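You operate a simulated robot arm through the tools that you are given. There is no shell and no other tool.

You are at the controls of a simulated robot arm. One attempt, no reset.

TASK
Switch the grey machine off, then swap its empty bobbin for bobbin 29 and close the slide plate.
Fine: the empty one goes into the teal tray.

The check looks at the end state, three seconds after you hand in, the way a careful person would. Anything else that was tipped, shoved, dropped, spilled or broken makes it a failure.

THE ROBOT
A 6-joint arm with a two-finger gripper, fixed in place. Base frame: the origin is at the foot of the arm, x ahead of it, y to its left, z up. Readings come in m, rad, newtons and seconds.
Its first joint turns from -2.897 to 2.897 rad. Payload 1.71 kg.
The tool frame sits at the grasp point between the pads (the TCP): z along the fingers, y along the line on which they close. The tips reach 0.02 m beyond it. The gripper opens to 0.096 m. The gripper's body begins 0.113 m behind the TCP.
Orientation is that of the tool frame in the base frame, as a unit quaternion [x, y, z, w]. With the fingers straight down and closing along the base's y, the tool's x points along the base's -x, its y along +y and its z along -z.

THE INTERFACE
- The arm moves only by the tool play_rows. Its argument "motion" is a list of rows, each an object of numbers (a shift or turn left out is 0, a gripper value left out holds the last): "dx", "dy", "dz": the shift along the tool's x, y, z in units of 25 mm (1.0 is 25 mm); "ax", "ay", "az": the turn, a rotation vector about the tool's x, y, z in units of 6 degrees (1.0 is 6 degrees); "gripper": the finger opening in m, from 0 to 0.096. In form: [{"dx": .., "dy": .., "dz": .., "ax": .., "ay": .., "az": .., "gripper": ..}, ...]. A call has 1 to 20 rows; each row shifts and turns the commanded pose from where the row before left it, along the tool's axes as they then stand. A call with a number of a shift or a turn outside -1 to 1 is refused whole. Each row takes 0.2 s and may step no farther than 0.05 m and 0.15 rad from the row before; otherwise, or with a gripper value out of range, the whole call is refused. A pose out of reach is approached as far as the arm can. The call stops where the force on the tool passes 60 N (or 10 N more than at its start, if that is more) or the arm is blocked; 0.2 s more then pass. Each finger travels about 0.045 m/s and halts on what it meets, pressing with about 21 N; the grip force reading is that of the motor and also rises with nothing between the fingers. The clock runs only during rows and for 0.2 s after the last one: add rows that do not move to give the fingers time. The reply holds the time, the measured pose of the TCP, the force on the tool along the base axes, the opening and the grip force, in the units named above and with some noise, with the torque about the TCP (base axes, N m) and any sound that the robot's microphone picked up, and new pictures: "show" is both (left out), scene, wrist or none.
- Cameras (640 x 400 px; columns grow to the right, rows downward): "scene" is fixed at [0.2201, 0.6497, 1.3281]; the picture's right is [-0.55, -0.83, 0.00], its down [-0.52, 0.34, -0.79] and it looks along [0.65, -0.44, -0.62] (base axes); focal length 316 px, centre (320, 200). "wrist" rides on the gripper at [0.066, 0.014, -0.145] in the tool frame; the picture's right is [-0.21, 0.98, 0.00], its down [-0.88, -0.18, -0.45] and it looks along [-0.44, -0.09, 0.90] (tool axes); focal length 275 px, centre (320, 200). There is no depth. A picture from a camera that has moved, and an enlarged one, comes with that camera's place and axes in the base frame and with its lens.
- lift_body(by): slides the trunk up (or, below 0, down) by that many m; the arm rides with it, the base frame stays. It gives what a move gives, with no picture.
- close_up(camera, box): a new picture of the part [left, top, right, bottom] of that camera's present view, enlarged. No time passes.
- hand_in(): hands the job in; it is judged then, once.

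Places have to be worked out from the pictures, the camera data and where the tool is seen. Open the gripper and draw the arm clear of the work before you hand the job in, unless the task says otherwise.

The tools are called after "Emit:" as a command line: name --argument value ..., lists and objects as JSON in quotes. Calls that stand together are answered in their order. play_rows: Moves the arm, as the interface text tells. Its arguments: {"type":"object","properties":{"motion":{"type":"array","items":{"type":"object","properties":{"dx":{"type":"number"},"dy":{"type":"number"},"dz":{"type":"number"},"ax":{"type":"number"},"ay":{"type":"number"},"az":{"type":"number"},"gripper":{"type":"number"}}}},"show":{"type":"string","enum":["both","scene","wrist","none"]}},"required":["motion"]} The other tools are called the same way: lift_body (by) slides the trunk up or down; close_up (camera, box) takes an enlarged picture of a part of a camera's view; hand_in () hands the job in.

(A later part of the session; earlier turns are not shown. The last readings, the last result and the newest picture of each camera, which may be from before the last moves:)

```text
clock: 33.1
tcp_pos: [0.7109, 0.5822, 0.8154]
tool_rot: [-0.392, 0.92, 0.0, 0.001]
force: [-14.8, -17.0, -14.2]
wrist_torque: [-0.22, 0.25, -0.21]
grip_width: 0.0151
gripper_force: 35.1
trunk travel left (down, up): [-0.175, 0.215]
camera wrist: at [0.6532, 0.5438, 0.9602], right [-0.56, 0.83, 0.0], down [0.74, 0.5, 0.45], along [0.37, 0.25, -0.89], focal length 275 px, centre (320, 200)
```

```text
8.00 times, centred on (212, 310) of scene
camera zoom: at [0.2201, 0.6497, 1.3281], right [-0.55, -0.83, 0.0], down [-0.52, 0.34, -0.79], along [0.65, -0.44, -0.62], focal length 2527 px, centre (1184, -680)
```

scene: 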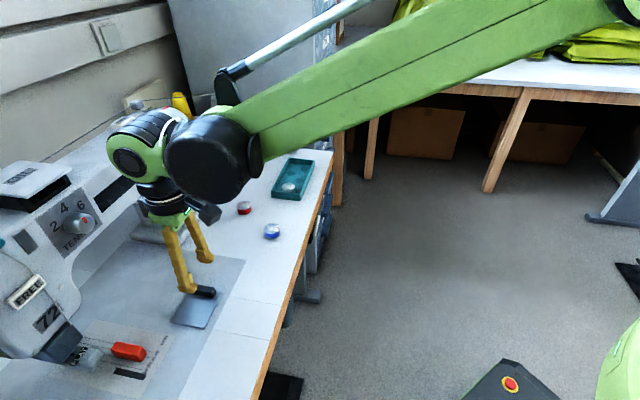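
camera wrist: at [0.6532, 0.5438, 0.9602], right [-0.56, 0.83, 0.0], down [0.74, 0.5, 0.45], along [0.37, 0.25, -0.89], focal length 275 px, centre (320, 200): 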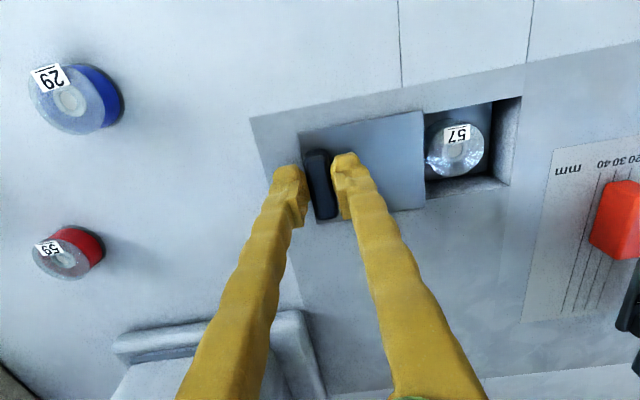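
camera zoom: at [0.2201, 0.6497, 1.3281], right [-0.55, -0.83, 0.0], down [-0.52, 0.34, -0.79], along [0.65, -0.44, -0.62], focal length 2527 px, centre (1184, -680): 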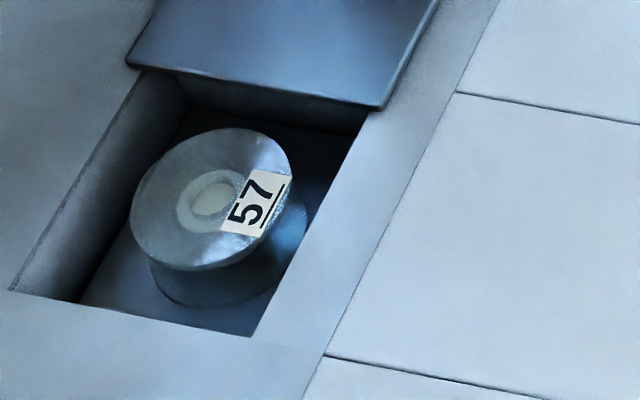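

Bobbin 57's top is at about (0.646, 0.652, 0.775), well below the bed surface, and the plate edge still overhangs the +t side closely. I'll pull the plate a further ~14 mm in small steps to make finger room.

Emit:
play_rows --motion '[{"dy": -0.14, "dx": 0.06}, {"dy": -0.14}, {"dy": -0.14}, {"dy": -0.14}, {}]' --show "wrist"

Emit:
close_up --camera "scene" --box '[180, 275, 244, 325]'

```text
clock: 34.3
tcp_pos: [0.7177, 0.5705, 0.8148]
tool_rot: [-0.393, 0.92, 0.0, 0.002]
force: [17.9, 18.4, 15.5]
wrist_torque: [0.28, -0.31, -0.2]
grip_width: 0.015
gripper_force: 34.7
trunk travel left (down, up): [-0.175, 0.215]
camera wrist: at [0.6614, 0.5337, 0.9596], right [-0.56, 0.83, 0.0], down [0.74, 0.5, 0.45], along [0.37, 0.25, -0.89], focal length 275 px, centre (320, 200)
```

wrist: 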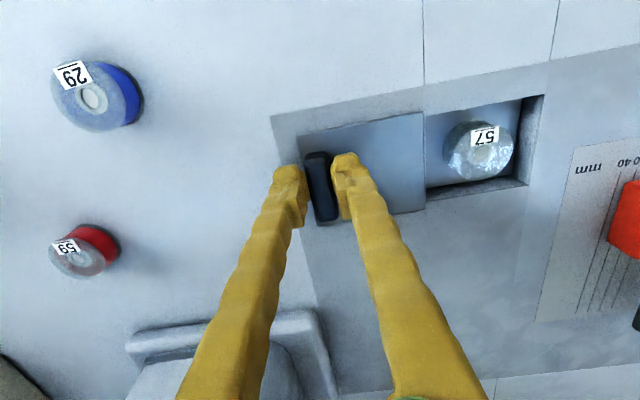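

```text
8.00 times, centred on (212, 300) of scene
camera zoom: at [0.2201, 0.6497, 1.3281], right [-0.55, -0.83, 0.0], down [-0.52, 0.34, -0.79], along [0.65, -0.44, -0.62], focal length 2527 px, centre (1184, -600)
```

zoom: 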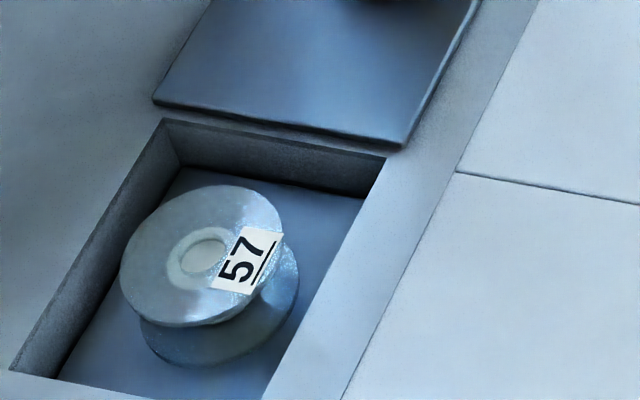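

The plate is now fully clear of the well, whose opening measures about t −0.027…0.043 by n 0.885…0.945. I'll look at the bobbin again from the wrist to see whether it shifted.

Emit:
close_up --camera "wrist" --box '[416, 85, 560, 205]'

```text
3.33 times, centred on (488, 145) of wrist
camera zoom: at [0.6614, 0.5337, 0.9596], right [-0.56, 0.83, 0.0], down [0.74, 0.5, 0.45], along [0.37, 0.25, -0.89], focal length 918 px, centre (-240, 383)
```

zoom: 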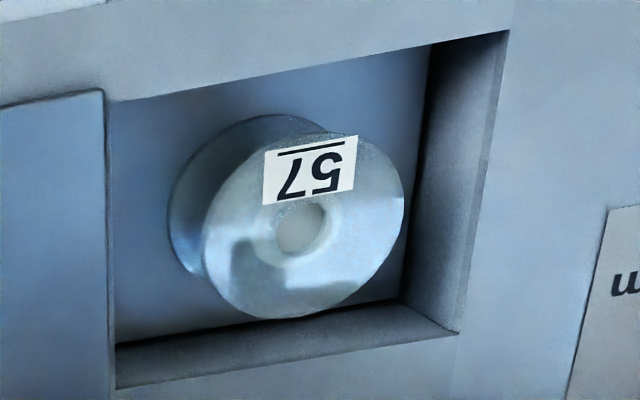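

Triangulation gives the bobbin top now at z≈0.784 with unchanged x,y, so the well floor seems to lift as the plate opens. I'll pull gently a little more to see if it is at its stop.

Emit:
play_rows --motion '[{"dy": -0.1}, {"dy": -0.1}, {"dy": -0.1}, {}]' --show "wrist"

Emit:
close_up --camera "scene" --box '[180, 275, 244, 325]'

Emit:
close_up --camera "wrist" --box '[430, 85, 574, 205]'

```text
clock: 35.3
tcp_pos: [0.7243, 0.5649, 0.8135]
tool_rot: [-0.392, 0.92, 0.0, 0.002]
force: [17.2, 17.1, 14.4]
wrist_torque: [0.27, -0.29, -0.2]
grip_width: 0.015
gripper_force: 35.0
trunk travel left (down, up): [-0.175, 0.215]
camera wrist: at [0.6666, 0.528, 0.9594], right [-0.56, 0.83, 0.0], down [0.74, 0.5, 0.45], along [0.37, 0.25, -0.89], focal length 275 px, centre (320, 200)
```

wrist: 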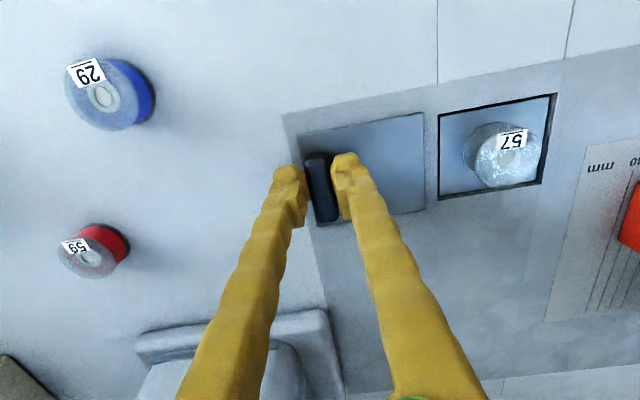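

```text
8.00 times, centred on (212, 300) of scene
camera zoom: at [0.2201, 0.6497, 1.3281], right [-0.55, -0.83, 0.0], down [-0.52, 0.34, -0.79], along [0.65, -0.44, -0.62], focal length 2527 px, centre (1184, -600)
```

zoom: 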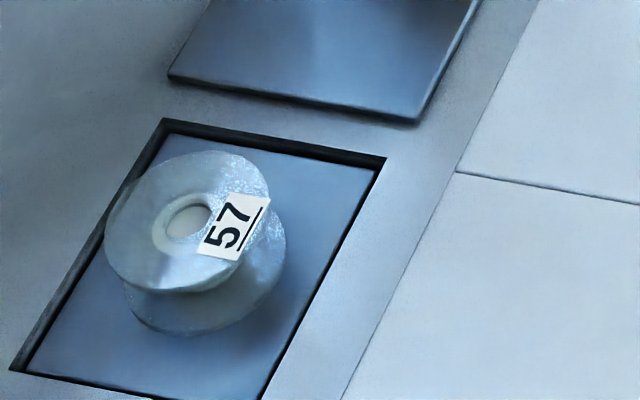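

```text
3.33 times, centred on (502, 145) of wrist
camera zoom: at [0.6666, 0.528, 0.9594], right [-0.56, 0.83, 0.0], down [0.74, 0.5, 0.45], along [0.37, 0.25, -0.89], focal length 918 px, centre (-287, 383)
```

zoom: 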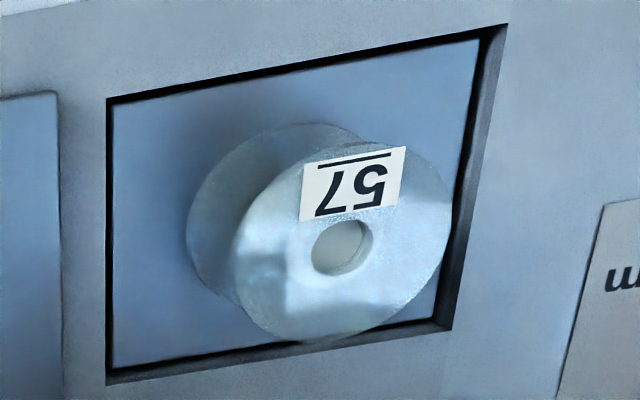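

The platform rises with the plate and is nearly flush with the bed. I'll pull about 4 mm more to reach the end of travel, watching the force.

Emit:
play_rows --motion '[{"dy": -0.08}, {"dy": -0.08}, {}]' --show "none"

Emit:
close_up --camera "scene" --box '[180, 275, 244, 325]'

```text
clock: 36.1
tcp_pos: [0.7266, 0.5632, 0.8151]
tool_rot: [-0.392, 0.92, 0.0, 0.0]
force: [8.6, 10.0, 12.8]
wrist_torque: [0.09, -0.07, -0.22]
grip_width: 0.0149
gripper_force: 35.5
trunk travel left (down, up): [-0.175, 0.215]
```

```text
8.00 times, centred on (212, 300) of scene
camera zoom: at [0.2201, 0.6497, 1.3281], right [-0.55, -0.83, 0.0], down [-0.52, 0.34, -0.79], along [0.65, -0.44, -0.62], focal length 2527 px, centre (1184, -600)
```

zoom: 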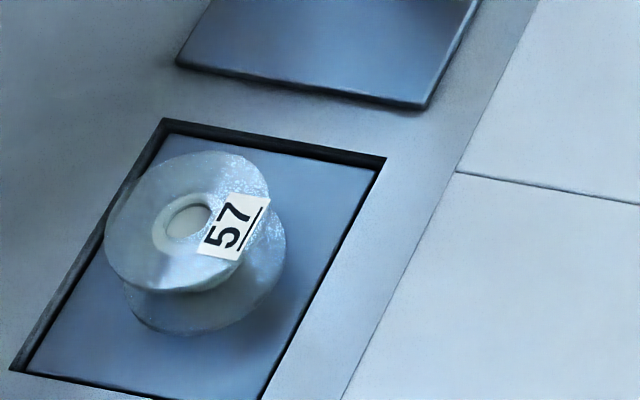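

The platform is at its top height and the plate is fully open (knob at t≈0.132). I'll release the knob and rise straight up.

Emit:
play_rows --motion '[{"gripper": 0.045}, {}, {}, {"dz": -0.6}, {"dz": -1.0}, {"dz": -1.0}, {"dz": -0.6}, {}]' --show "both"

Emit:
close_up --camera "scene" --box '[168, 250, 264, 325]'

```text
clock: 37.9
tcp_pos: [0.7262, 0.5627, 0.8949]
tool_rot: [-0.392, 0.92, 0.0, 0.002]
force: [0.8, 0.0, 0.7]
wrist_torque: [0.01, 0.02, -0.04]
grip_width: 0.045
gripper_force: 0.0
trunk travel left (down, up): [-0.175, 0.215]
camera wrist: at [0.6691, 0.5255, 1.04], right [-0.56, 0.83, 0.0], down [0.74, 0.5, 0.45], along [0.37, 0.25, -0.89], focal length 275 px, centre (320, 200)
```

scene: 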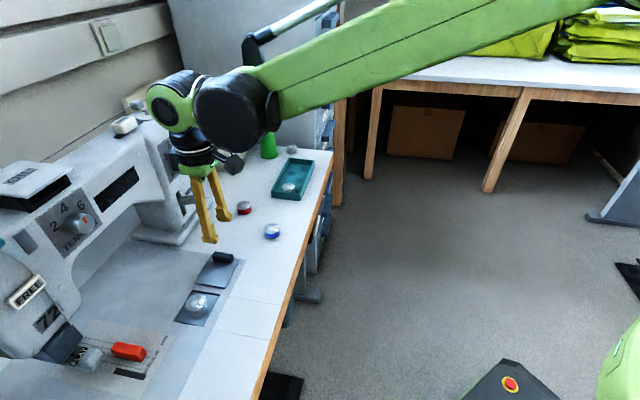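
wrist: 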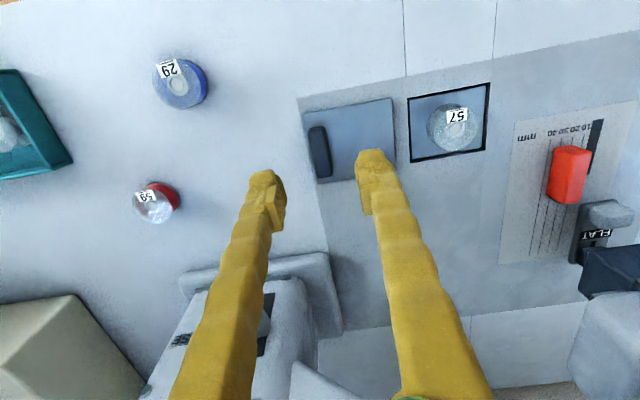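

```text
5.33 times, centred on (216, 288) of scene
camera zoom: at [0.2201, 0.6497, 1.3281], right [-0.55, -0.83, 0.0], down [-0.52, 0.34, -0.79], along [0.65, -0.44, -0.62], focal length 1685 px, centre (875, -267)
```

zoom: 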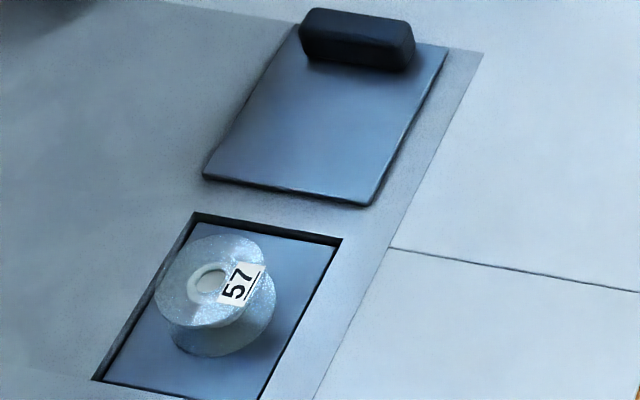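

Plate and platform stayed put. Bobbin 57 is centred near (0.647, 0.6525) with its top at z≈0.798, standing about 1 cm above the bed. I'll move above it with the gripper open 56 mm.

Emit:
play_rows --motion '[{"dy": 0.956, "dx": -0.077, "gripper": 0.056}, {"dy": 0.956, "dx": -0.077}, {"dy": 0.956, "dx": -0.077}, {"dy": 0.956, "dx": -0.077}, {"dy": 0.956, "dx": -0.077}, {}]' --show "both"

Emit:
close_up --camera "wrist" --box '[224, 60, 416, 180]'

```text
clock: 39.3
tcp_pos: [0.6464, 0.6524, 0.8952]
tool_rot: [-0.392, 0.92, -0.001, 0.001]
force: [-0.7, -0.2, -0.1]
wrist_torque: [0.0, -0.01, 0.0]
grip_width: 0.0559
gripper_force: 0.0
trunk travel left (down, up): [-0.175, 0.215]
camera wrist: at [0.5896, 0.616, 1.0401], right [-0.56, 0.83, 0.0], down [0.74, 0.5, 0.45], along [0.37, 0.25, -0.89], focal length 275 px, centre (320, 200)
```

scene: 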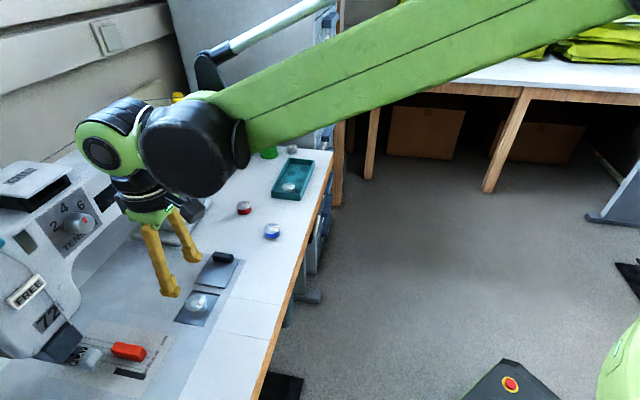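
wrist: 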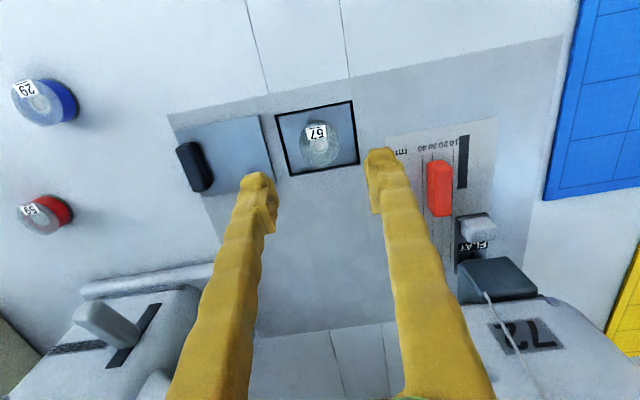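

```text
3.33 times, centred on (320, 120) of wrist
camera zoom: at [0.5896, 0.616, 1.0401], right [-0.56, 0.83, 0.0], down [0.74, 0.5, 0.45], along [0.37, 0.25, -0.89], focal length 918 px, centre (320, 467)
```

zoom: 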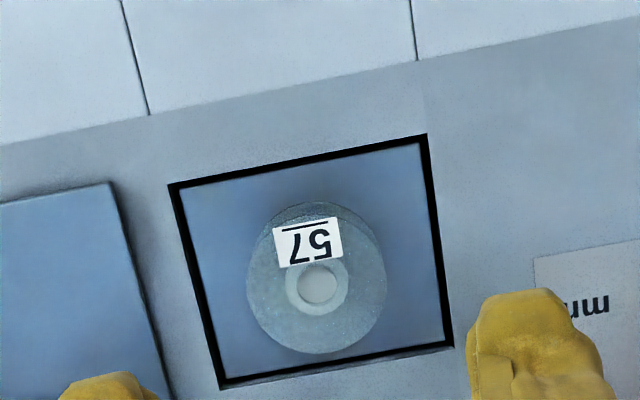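

The bobbin is aligned under the tool within about 2 mm. I'll descend to z≈0.828 and check the tip heights against the bobbin.

Emit:
play_rows --motion '[{"dz": 0.9, "dy": 0.04}, {"dz": 0.9}, {"dz": 0.88}, {}]' --show "none"

Emit:
close_up --camera "scene" --box '[150, 265, 246, 325]'

Emit:
close_up --camera "wrist" --box '[224, 100, 416, 220]'

```text
clock: 40.3
tcp_pos: [0.6469, 0.6525, 0.8272]
tool_rot: [-0.393, 0.92, 0.0, 0.001]
force: [-0.2, 0.0, 0.7]
wrist_torque: [-0.01, -0.01, 0.02]
grip_width: 0.0559
gripper_force: 0.0
trunk travel left (down, up): [-0.175, 0.215]
```

```text
6.67 times, centred on (198, 295) of scene
camera zoom: at [0.2201, 0.6497, 1.3281], right [-0.55, -0.83, 0.0], down [-0.52, 0.34, -0.79], along [0.65, -0.44, -0.62], focal length 2106 px, centre (1133, -433)
```

zoom: 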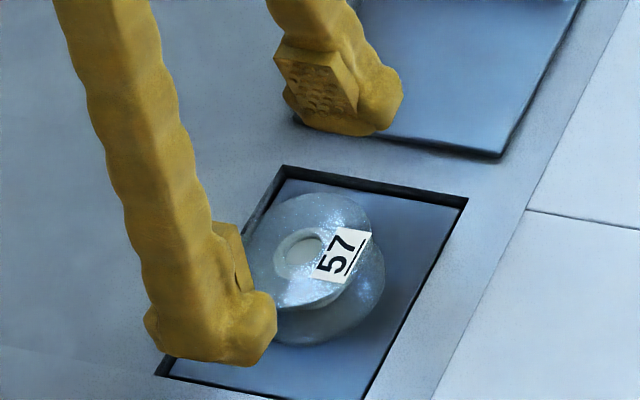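

```text
3.33 times, centred on (320, 160) of wrist
camera zoom: at [0.5903, 0.6153, 0.973], right [-0.56, 0.83, 0.0], down [0.74, 0.5, 0.45], along [0.37, 0.25, -0.89], focal length 918 px, centre (320, 333)
```

zoom: 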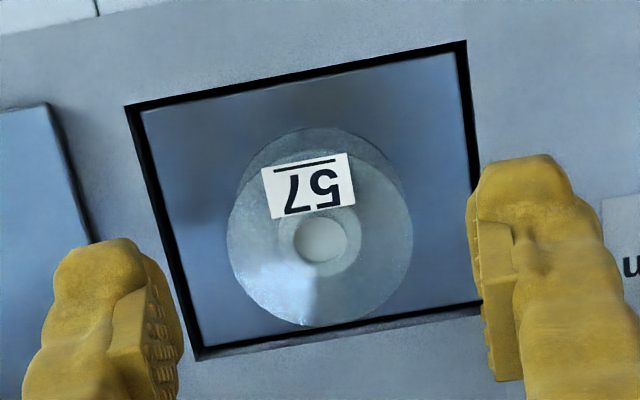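

Tips are still ~1 cm above the bobbin top. I'll descend another 15 mm (tips near z≈0.792, just above the bed) and check.

Emit:
play_rows --motion '[{"dz": 0.3}, {"dz": 0.3}, {}]' --show "none"

Emit:
close_up --camera "scene" --box '[150, 265, 246, 325]'

Emit:
close_up --camera "wrist" --box '[224, 100, 416, 220]'

```text
clock: 41.1
tcp_pos: [0.6475, 0.6543, 0.8124]
tool_rot: [-0.393, 0.919, 0.0, 0.001]
force: [-0.8, -0.2, 0.5]
wrist_torque: [-0.03, 0.01, -0.01]
grip_width: 0.0559
gripper_force: 0.1
trunk travel left (down, up): [-0.175, 0.215]
```

```text
6.67 times, centred on (198, 295) of scene
camera zoom: at [0.2201, 0.6497, 1.3281], right [-0.55, -0.83, 0.0], down [-0.52, 0.34, -0.79], along [0.65, -0.44, -0.62], focal length 2106 px, centre (1133, -433)
```

zoom: 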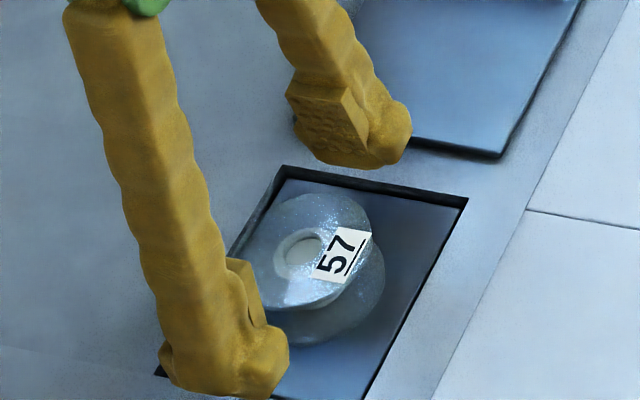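

```text
3.33 times, centred on (320, 160) of wrist
camera zoom: at [0.5898, 0.6159, 0.9577], right [-0.56, 0.83, 0.0], down [0.74, 0.5, 0.45], along [0.37, 0.25, -0.89], focal length 918 px, centre (320, 333)
```

zoom: 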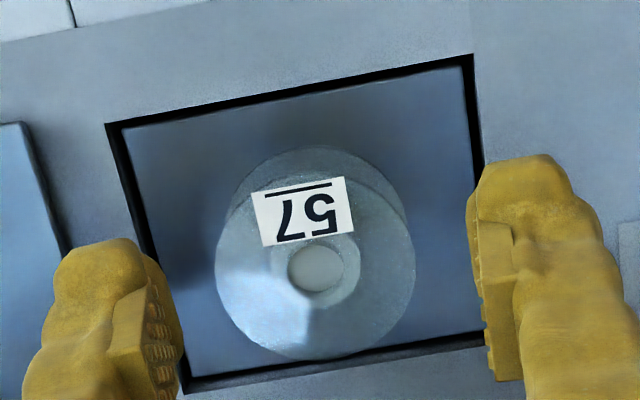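

Tips overlap the bobbin by about 5 mm and the bed is ~6 mm below them. I'll drop 3 mm more and close on the bobbin.

Emit:
play_rows --motion '[{"dz": 0.12}, {"gripper": 0.03}, {}, {}, {}, {}]' --show "none"

Emit:
close_up --camera "scene" --box '[150, 265, 246, 325]'

Emit:
close_up --camera "wrist" --box '[224, 100, 416, 220]'

```text
clock: 42.5
tcp_pos: [0.6465, 0.6532, 0.8095]
tool_rot: [-0.392, 0.92, 0.0, 0.002]
force: [0.2, -0.2, -0.1]
wrist_torque: [0.03, -0.02, 0.0]
grip_width: 0.0362
gripper_force: 21.6
trunk travel left (down, up): [-0.175, 0.215]
```

```text
6.67 times, centred on (198, 295) of scene
camera zoom: at [0.2201, 0.6497, 1.3281], right [-0.55, -0.83, 0.0], down [-0.52, 0.34, -0.79], along [0.65, -0.44, -0.62], focal length 2106 px, centre (1133, -433)
```

zoom: 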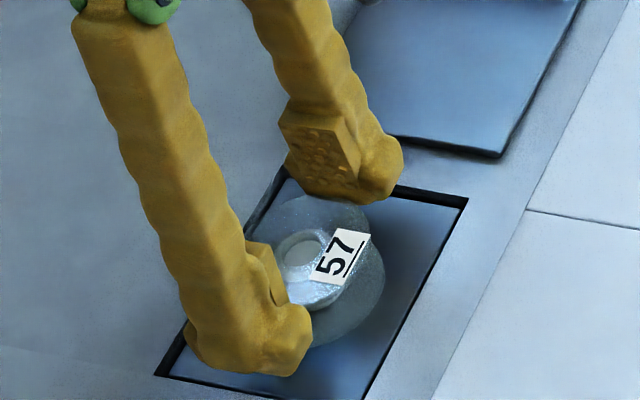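

```text
3.33 times, centred on (320, 160) of wrist
camera zoom: at [0.5893, 0.6153, 0.9548], right [-0.56, 0.83, 0.0], down [0.74, 0.5, 0.45], along [0.37, 0.25, -0.89], focal length 918 px, centre (320, 333)
```

zoom: 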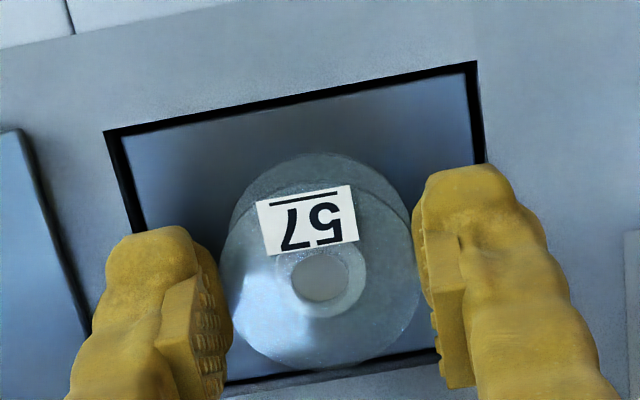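

Closed at 36 mm on the bobbin's flange. I'll lift it a couple of centimetres and check that it comes along.

Emit:
play_rows --motion '[{"dz": -0.3}, {"dz": -0.5}, {"dz": -0.5}, {}]' --show "none"

Emit:
close_up --camera "scene" --box '[150, 240, 262, 325]'

Emit:
close_up --camera "wrist" --box '[224, 80, 416, 200]'

```text
clock: 43.5
tcp_pos: [0.6465, 0.6523, 0.8415]
tool_rot: [-0.393, 0.92, 0.0, 0.003]
force: [-0.2, -0.6, 0.3]
wrist_torque: [0.01, -0.01, 0.0]
grip_width: 0.0299
gripper_force: 0.1
trunk travel left (down, up): [-0.175, 0.215]
```

```text
4.71 times, centred on (206, 282) of scene
camera zoom: at [0.2201, 0.6497, 1.3281], right [-0.55, -0.83, 0.0], down [-0.52, 0.34, -0.79], along [0.65, -0.44, -0.62], focal length 1486 px, centre (856, -188)
```

zoom: 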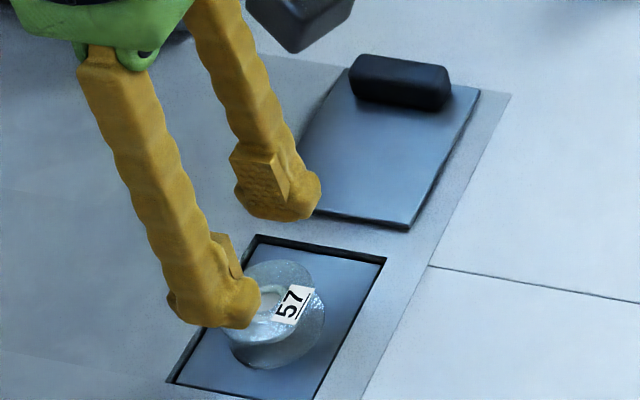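

```text
3.33 times, centred on (320, 140) of wrist
camera zoom: at [0.5896, 0.6153, 0.9864], right [-0.56, 0.83, 0.0], down [0.74, 0.5, 0.45], along [0.37, 0.25, -0.89], focal length 918 px, centre (320, 400)
```

zoom: 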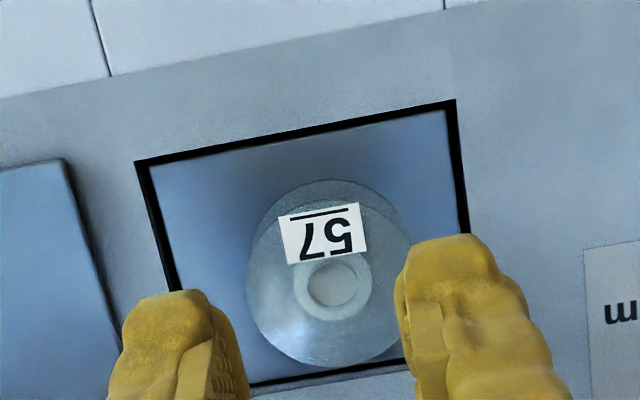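

The bobbin slipped out and stayed on the platform, so the pads probably only grazed its top flange. I'll look closely at the finger shape to see where the pads end relative to the tips.

Emit:
close_up --camera "scene" --box '[162, 255, 226, 295]'

Emit:
close_up --camera "wrist" --box '[240, 130, 400, 230]'

```text
10.00 times, centred on (194, 275) of scene
camera zoom: at [0.2201, 0.6497, 1.3281], right [-0.55, -0.83, 0.0], down [-0.52, 0.34, -0.79], along [0.65, -0.44, -0.62], focal length 3159 px, centre (1580, -550)
```

zoom: 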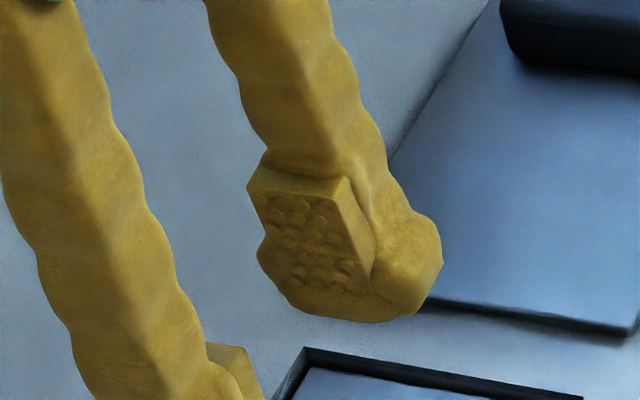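

```text
4.00 times, centred on (320, 180) of wrist
camera zoom: at [0.5896, 0.6153, 0.9864], right [-0.56, 0.83, 0.0], down [0.74, 0.5, 0.45], along [0.37, 0.25, -0.89], focal length 1101 px, centre (320, 280)
```

zoom: 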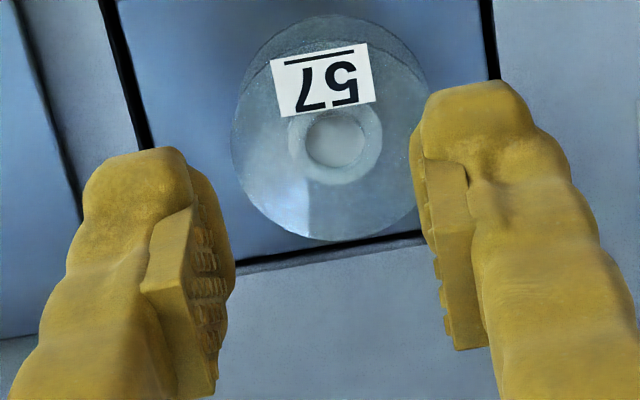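

The pads end about 6 mm above the tips, so I need to grip lower. I'll reopen, descend to the earlier height, narrow to 41 mm so the fingers fit inside the well, go 5 mm lower, and close.

Emit:
play_rows --motion '[{"gripper": 0.052}, {}, {"dz": 0.5}, {"dz": 0.5}, {"dz": 0.28}, {"gripper": 0.041}, {}, {"dz": 0.1}, {"dz": 0.1}, {}]' --show "none"

Emit:
close_up --camera "scene" --box '[150, 265, 246, 325]'

Emit:
close_up --camera "wrist" --box '[224, 100, 416, 220]'

```text
clock: 45.7
tcp_pos: [0.6465, 0.6545, 0.8051]
tool_rot: [-0.392, 0.92, 0.001, 0.002]
force: [0.1, 0.6, -0.2]
wrist_torque: [0.01, -0.05, -0.02]
grip_width: 0.0411
gripper_force: 0.0
trunk travel left (down, up): [-0.175, 0.215]
```

```text
6.67 times, centred on (198, 295) of scene
camera zoom: at [0.2201, 0.6497, 1.3281], right [-0.55, -0.83, 0.0], down [-0.52, 0.34, -0.79], along [0.65, -0.44, -0.62], focal length 2106 px, centre (1133, -433)
```

zoom: 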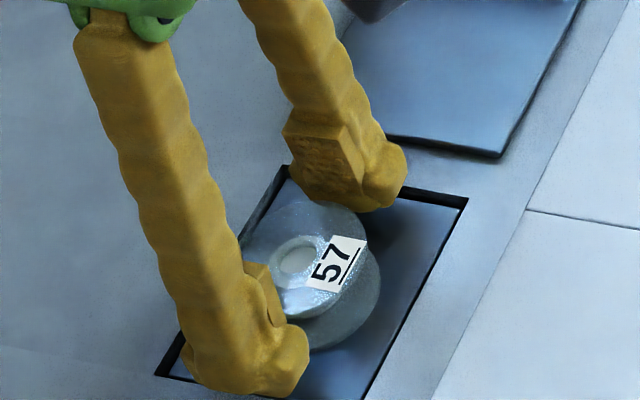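

```text
3.33 times, centred on (320, 160) of wrist
camera zoom: at [0.589, 0.6165, 0.9493], right [-0.56, 0.83, 0.0], down [0.74, 0.5, 0.45], along [0.37, 0.25, -0.89], focal length 918 px, centre (320, 333)
```

zoom: 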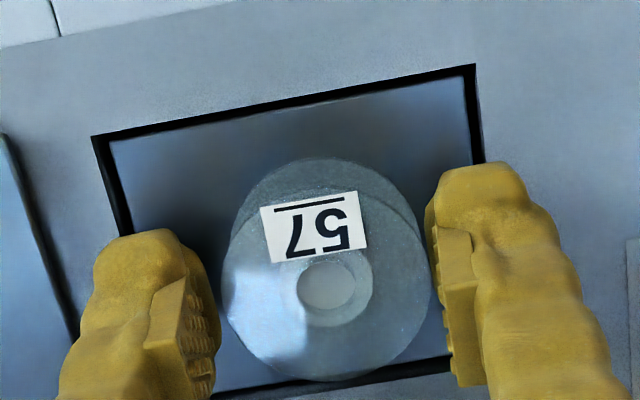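

No contact forces, and the fingers are within the well opening around the bobbin. I'll go 1 mm lower and close.

Emit:
play_rows --motion '[{"dz": 0.05}, {"gripper": 0.025}, {}, {}, {}, {"dz": -0.15}, {"dz": -0.25}, {"dz": -0.4}, {}]' --show "none"

Emit:
close_up --camera "scene" --box '[150, 255, 246, 315]'

Emit:
close_up --camera "wrist" --box '[224, 100, 416, 220]'

```text
clock: 47.7
tcp_pos: [0.6462, 0.6544, 0.8225]
tool_rot: [-0.392, 0.92, -0.001, 0.001]
force: [-0.5, 0.9, -0.6]
wrist_torque: [0.03, 0.02, -0.02]
grip_width: 0.0367
gripper_force: 20.3
trunk travel left (down, up): [-0.175, 0.215]
```

```text
6.67 times, centred on (198, 285) of scene
camera zoom: at [0.2201, 0.6497, 1.3281], right [-0.55, -0.83, 0.0], down [-0.52, 0.34, -0.79], along [0.65, -0.44, -0.62], focal length 2106 px, centre (1133, -367)
```

zoom: 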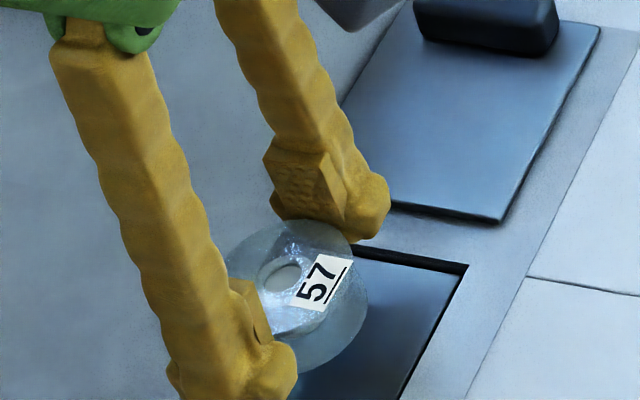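

```text
3.33 times, centred on (320, 160) of wrist
camera zoom: at [0.5897, 0.616, 0.9685], right [-0.56, 0.83, 0.0], down [0.74, 0.5, 0.45], along [0.37, 0.25, -0.89], focal length 918 px, centre (320, 333)
```

zoom: 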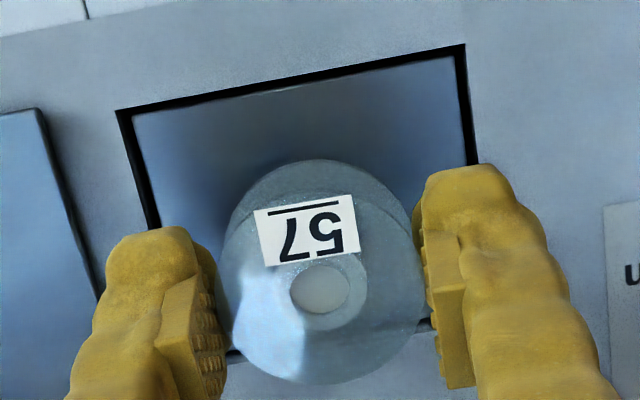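

Bobbin 57 is now held and rising with the gripper. I'll lift it clear and carry it at height toward the teal tray, backing away from the machine on the way.

Emit:
play_rows --motion '[{"dz": -1.0}, {"dz": -1.0}, {"dz": -1.0}, {"dx": 0.32, "dy": -0.987, "dz": -0.087}, {"dx": 0.32, "dy": -0.987, "dz": -0.087}, {"dx": 0.32, "dy": -0.987, "dz": -0.087}, {"dx": 0.32, "dy": -0.987, "dz": -0.087}, {"dx": 0.32, "dy": -0.987, "dz": -0.087}, {"dx": 0.32, "dy": -0.987, "dz": -0.087}, {"dx": 0.32, "dy": -0.987, "dz": -0.087}, {"dx": 0.32, "dy": -0.987, "dz": -0.087}, {"dx": 0.32, "dy": -0.987, "dz": -0.087}, {"dx": 0.32, "dy": -0.987, "dz": -0.087}, {"dx": 0.32, "dy": -0.987, "dz": -0.087}, {"dx": 0.32, "dy": -0.987, "dz": -0.087}, {"dx": 0.32, "dy": -0.987, "dz": -0.087}, {"dx": 0.32, "dy": -0.987, "dz": -0.087}, {"dx": 0.32, "dy": -0.987, "dz": -0.087}, {}]' --show "both"

Emit:
close_up --camera "scene" --box '[150, 255, 246, 330]'

Emit:
close_up --camera "scene" --box '[220, 120, 348, 220]'

```text
clock: 51.7
tcp_pos: [0.8289, 0.3091, 0.9338]
tool_rot: [-0.392, 0.92, 0.001, 0.002]
force: [-0.2, 0.1, 0.1]
wrist_torque: [0.04, 0.0, 0.0]
grip_width: 0.0363
gripper_force: 21.1
trunk travel left (down, up): [-0.175, 0.215]
camera wrist: at [0.7725, 0.272, 1.0778], right [-0.56, 0.83, 0.0], down [0.74, 0.5, 0.45], along [0.37, 0.25, -0.89], focal length 275 px, centre (320, 200)
```

scene: 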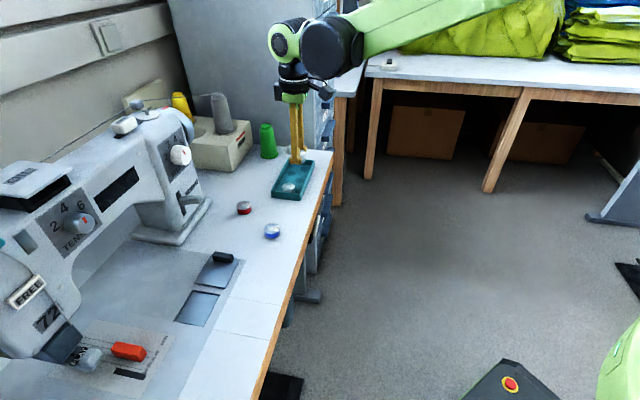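
wrist: 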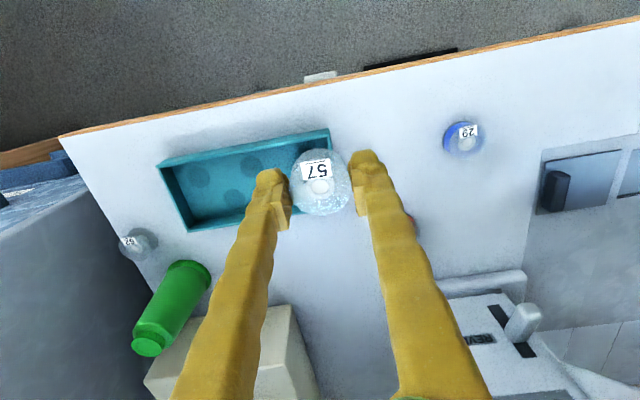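

```text
5.33 times, centred on (198, 292) of scene
camera zoom: at [0.2201, 0.6497, 1.3281], right [-0.55, -0.83, 0.0], down [-0.52, 0.34, -0.79], along [0.65, -0.44, -0.62], focal length 1685 px, centre (971, -293)
```

zoom: 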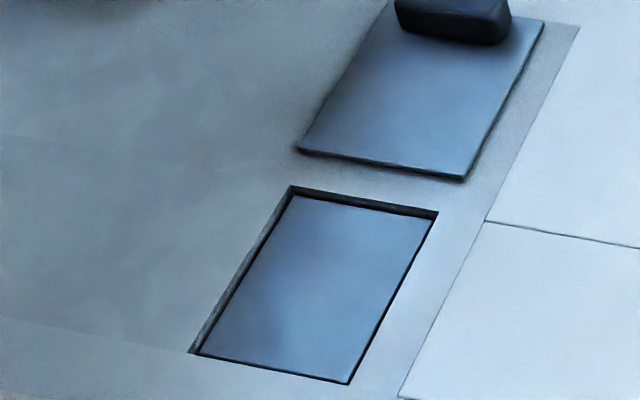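

```text
4.00 times, centred on (284, 170) of scene
camera zoom: at [0.2201, 0.6497, 1.3281], right [-0.55, -0.83, 0.0], down [-0.52, 0.34, -0.79], along [0.65, -0.44, -0.62], focal length 1264 px, centre (464, 320)
```

zoom: 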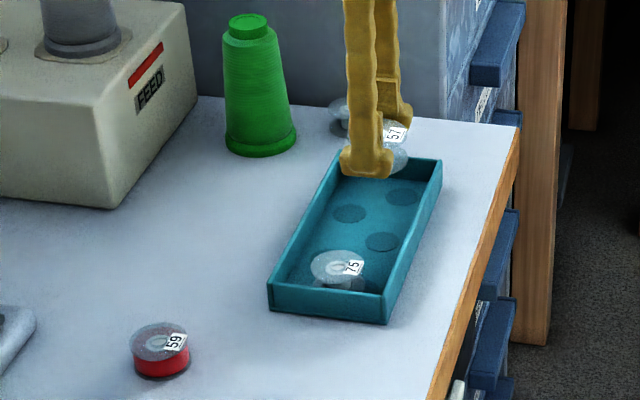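

The well platform is empty and flat with no spindle. The tray spans n 0.795–0.877, t 0.369–0.55 with its floor near z≈0.789, and bobbin 75 sits at t≈0.40. I'll place 57 at about n 0.832, t 0.468, so I move over that spot and partly down.

Emit:
play_rows --motion '[{"dx": -0.3325, "dy": -0.86}, {"dx": -0.3325, "dy": -0.86}, {"dx": -0.3325, "dy": -0.86}, {"dx": -0.3325, "dy": -0.86}, {}, {"dz": 0.9}, {"dz": 0.9}, {"dz": 0.8}, {}]' --show "both"

Emit:
close_up --camera "scene" --box '[250, 130, 346, 205]'

Emit:
close_up --camera "wrist" --box '[200, 80, 440, 230]'

```text
clock: 53.7
tcp_pos: [0.9179, 0.2764, 0.8665]
tool_rot: [-0.392, 0.92, -0.001, 0.001]
force: [-0.3, 0.7, -1.3]
wrist_torque: [-0.02, 0.02, 0.01]
grip_width: 0.0363
gripper_force: 21.0
trunk travel left (down, up): [-0.175, 0.215]
camera wrist: at [0.8602, 0.2382, 1.0119], right [-0.56, 0.83, 0.0], down [0.74, 0.5, 0.45], along [0.37, 0.25, -0.89], focal length 275 px, centre (320, 200)
```

scene: 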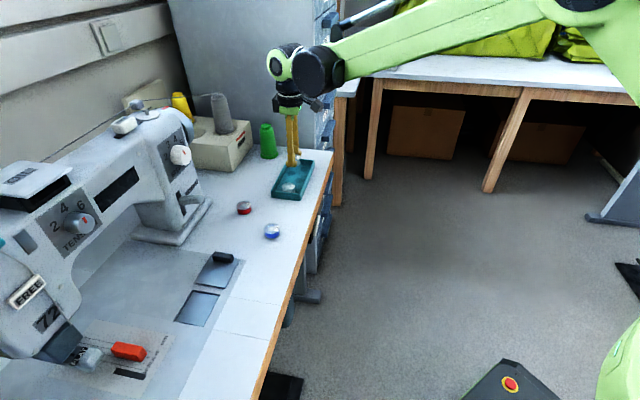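
wrist: 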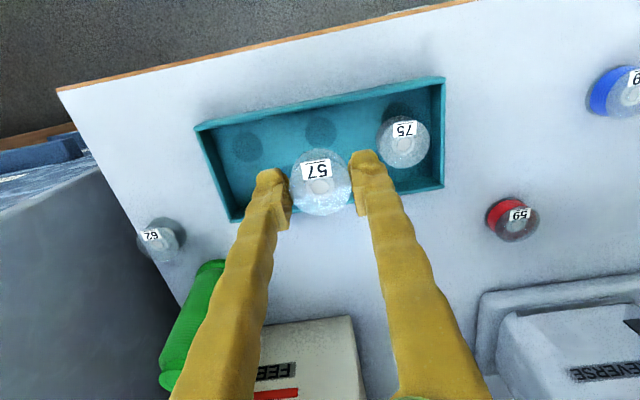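

```text
5.33 times, centred on (298, 168) of scene
camera zoom: at [0.2201, 0.6497, 1.3281], right [-0.55, -0.83, 0.0], down [-0.52, 0.34, -0.79], along [0.65, -0.44, -0.62], focal length 1685 px, centre (437, 373)
```

zoom: 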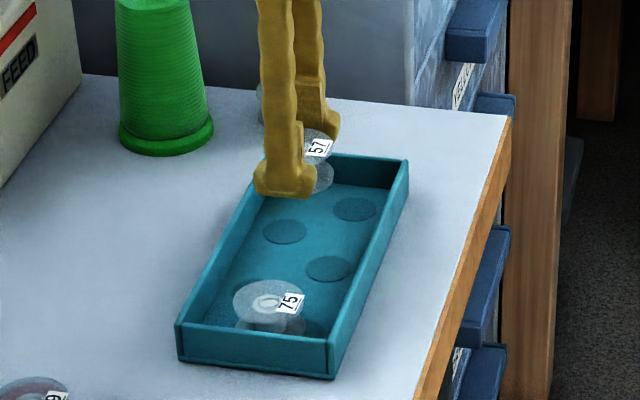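

```text
2.67 times, centred on (320, 155) of wrist
camera zoom: at [0.8602, 0.2382, 1.0119], right [-0.56, 0.83, 0.0], down [0.74, 0.5, 0.45], along [0.37, 0.25, -0.89], focal length 734 px, centre (320, 320)
```

zoom: 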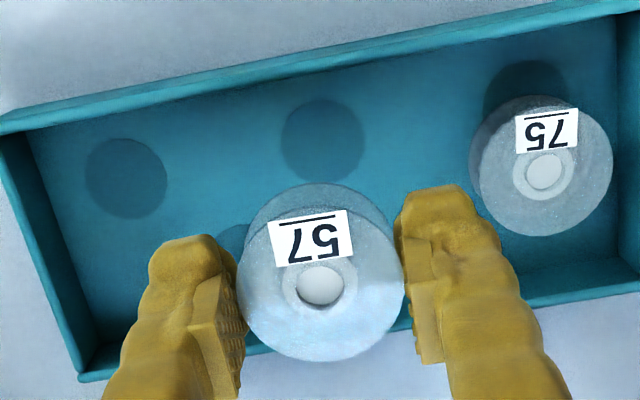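

The bobbin hangs over an open part of the tray, clear of bobbin 75 and the walls. I'll lower it to just above the tray floor.

Emit:
play_rows --motion '[{"dz": 0.7}, {"dz": 0.7}, {"dz": 0.5}, {"dz": 0.14}, {}]' --show "none"

Emit:
close_up --camera "scene" --box '[250, 130, 346, 205]'

Emit:
close_up --camera "wrist" --box '[200, 80, 440, 230]'

```text
clock: 54.9
tcp_pos: [0.9177, 0.2746, 0.815]
tool_rot: [-0.392, 0.92, -0.001, 0.001]
force: [0.5, 0.1, -0.9]
wrist_torque: [0.0, -0.02, -0.02]
grip_width: 0.0362
gripper_force: 21.2
trunk travel left (down, up): [-0.175, 0.215]
```

```text
5.33 times, centred on (298, 168) of scene
camera zoom: at [0.2201, 0.6497, 1.3281], right [-0.55, -0.83, 0.0], down [-0.52, 0.34, -0.79], along [0.65, -0.44, -0.62], focal length 1685 px, centre (437, 373)
```

zoom: 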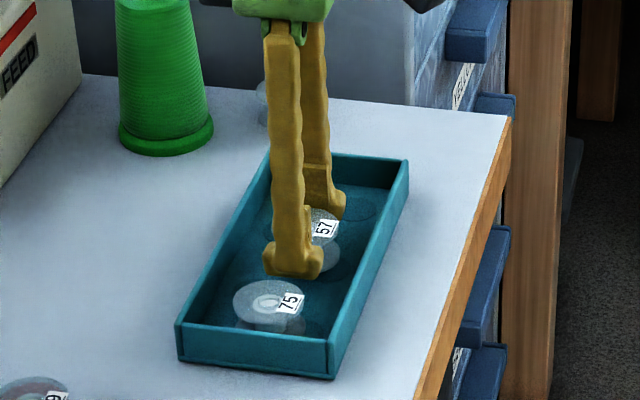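

```text
2.67 times, centred on (320, 155) of wrist
camera zoom: at [0.8595, 0.237, 0.9602], right [-0.56, 0.83, 0.0], down [0.74, 0.5, 0.45], along [0.37, 0.25, -0.89], focal length 734 px, centre (320, 320)
```

zoom: 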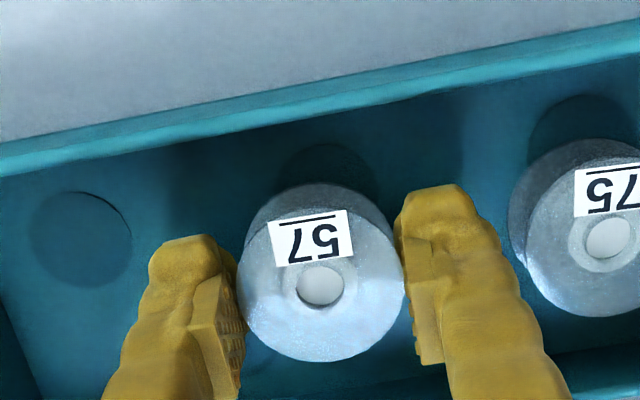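

No floor contact yet. I'll lower it in 1 mm steps while watching the vertical force.

Emit:
play_rows --motion '[{"dz": 0.04}, {"dz": 0.04}, {}]' --show "none"

```text
clock: 55.7
tcp_pos: [0.916, 0.2754, 0.8143]
tool_rot: [-0.393, 0.92, 0.0, 0.002]
force: [0.2, 0.4, 0.0]
wrist_torque: [0.0, 0.02, 0.02]
grip_width: 0.0364
gripper_force: 21.0
trunk travel left (down, up): [-0.175, 0.215]
```

Still no load. I'll continue down another 2 mm.

Emit:
play_rows --motion '[{"dz": 0.04}, {"dz": 0.04}, {}]' --show "none"

Emit:
close_up --camera "wrist" --box '[200, 80, 440, 230]'

```text
clock: 56.5
tcp_pos: [0.916, 0.2744, 0.8123]
tool_rot: [-0.392, 0.92, 0.0, 0.001]
force: [0.0, -0.8, 0.4]
wrist_torque: [0.03, -0.02, -0.01]
grip_width: 0.0365
gripper_force: 21.2
trunk travel left (down, up): [-0.175, 0.215]
```

```text
2.67 times, centred on (320, 155) of wrist
camera zoom: at [0.859, 0.237, 0.9575], right [-0.56, 0.83, 0.0], down [0.74, 0.5, 0.45], along [0.37, 0.25, -0.89], focal length 734 px, centre (320, 320)
```

zoom: 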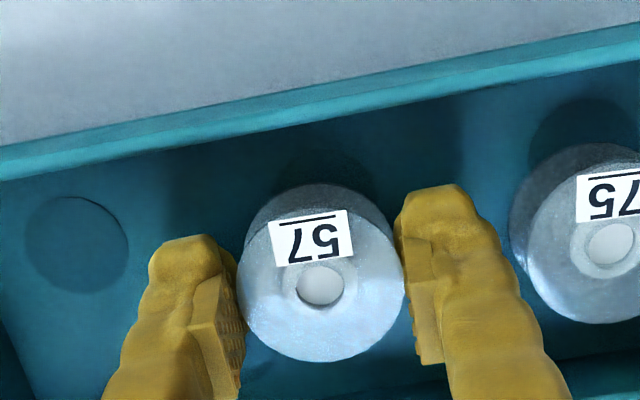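

The bobbin looks nearly level with bobbin 75, so it's almost on the floor. I'll go on down in small steps.

Emit:
play_rows --motion '[{"dz": 0.04}, {"dz": 0.04}, {}]' --show "none"

```text
clock: 57.3
tcp_pos: [0.9163, 0.2748, 0.8112]
tool_rot: [-0.393, 0.92, -0.001, 0.001]
force: [-0.7, -0.4, -1.2]
wrist_torque: [-0.01, -0.01, 0.01]
grip_width: 0.0363
gripper_force: 21.4
trunk travel left (down, up): [-0.175, 0.215]
```

Emit:
play_rows --motion '[{"dz": 0.05}, {"dz": 0.05}, {}]' --show "none"

Emit:
close_up --camera "scene" --box '[270, 145, 334, 195]'

```text
clock: 58.1
tcp_pos: [0.9151, 0.2751, 0.8103]
tool_rot: [-0.393, 0.92, 0.0, 0.002]
force: [5.7, -0.8, 19.6]
wrist_torque: [-0.04, -0.06, 0.07]
grip_width: 0.0361
gripper_force: 20.9
trunk travel left (down, up): [-0.175, 0.215]
```

```text
8.00 times, centred on (302, 170) of scene
camera zoom: at [0.2201, 0.6497, 1.3281], right [-0.55, -0.83, 0.0], down [-0.52, 0.34, -0.79], along [0.65, -0.44, -0.62], focal length 2527 px, centre (464, 440)
```

zoom: 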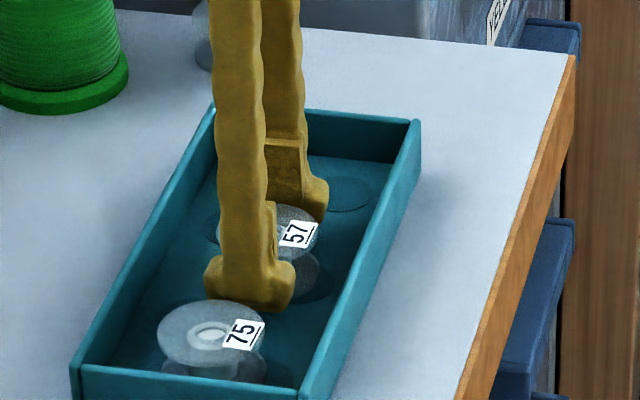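

The bobbin is on the tray floor (about 20 N of contact). I'll ease up 1 mm, open to 46 mm and rise straight up.

Emit:
play_rows --motion '[{"dz": -0.05}, {"gripper": 0.046}, {}, {}, {"dz": -0.3}, {"dz": -0.8}, {"dz": -1.0}, {"dz": -1.0}, {"dz": -1.0}, {}]' --show "both"

Emit:
close_up --camera "scene" --box '[220, 130, 348, 240]'

```text
clock: 60.3
tcp_pos: [0.9137, 0.2753, 0.912]
tool_rot: [-0.392, 0.92, 0.0, 0.002]
force: [0.2, 0.1, -1.1]
wrist_torque: [0.01, 0.0, -0.01]
grip_width: 0.0457
gripper_force: 0.0
trunk travel left (down, up): [-0.175, 0.215]
camera wrist: at [0.8579, 0.2376, 1.0568], right [-0.56, 0.83, 0.0], down [0.74, 0.5, 0.45], along [0.37, 0.25, -0.89], focal length 275 px, centre (320, 200)
```

scene: 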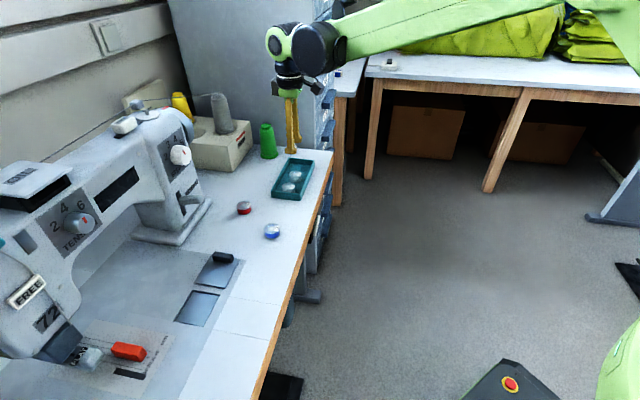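
wrist: 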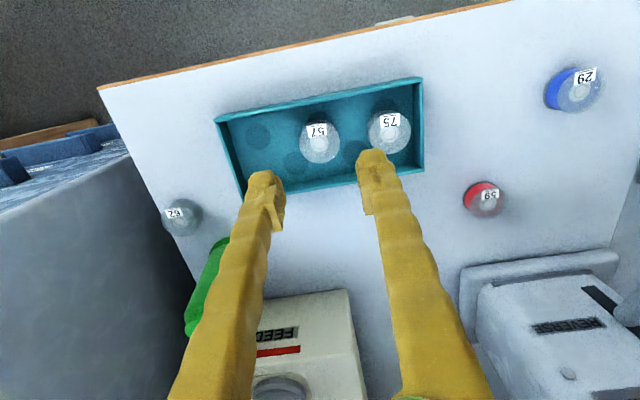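

```text
3.64 times, centred on (284, 185) of scene
camera zoom: at [0.2201, 0.6497, 1.3281], right [-0.55, -0.83, 0.0], down [-0.52, 0.34, -0.79], along [0.65, -0.44, -0.62], focal length 1149 px, centre (451, 254)
```

zoom: 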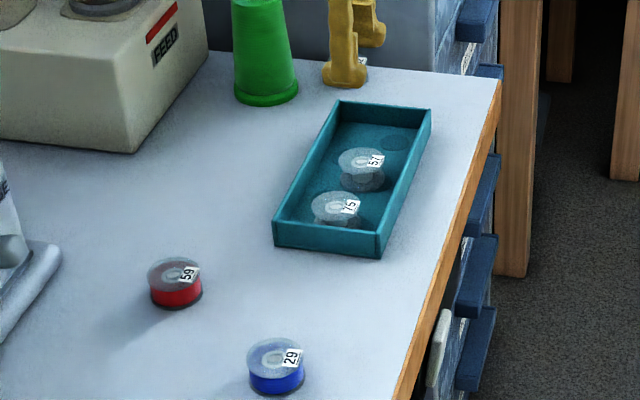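

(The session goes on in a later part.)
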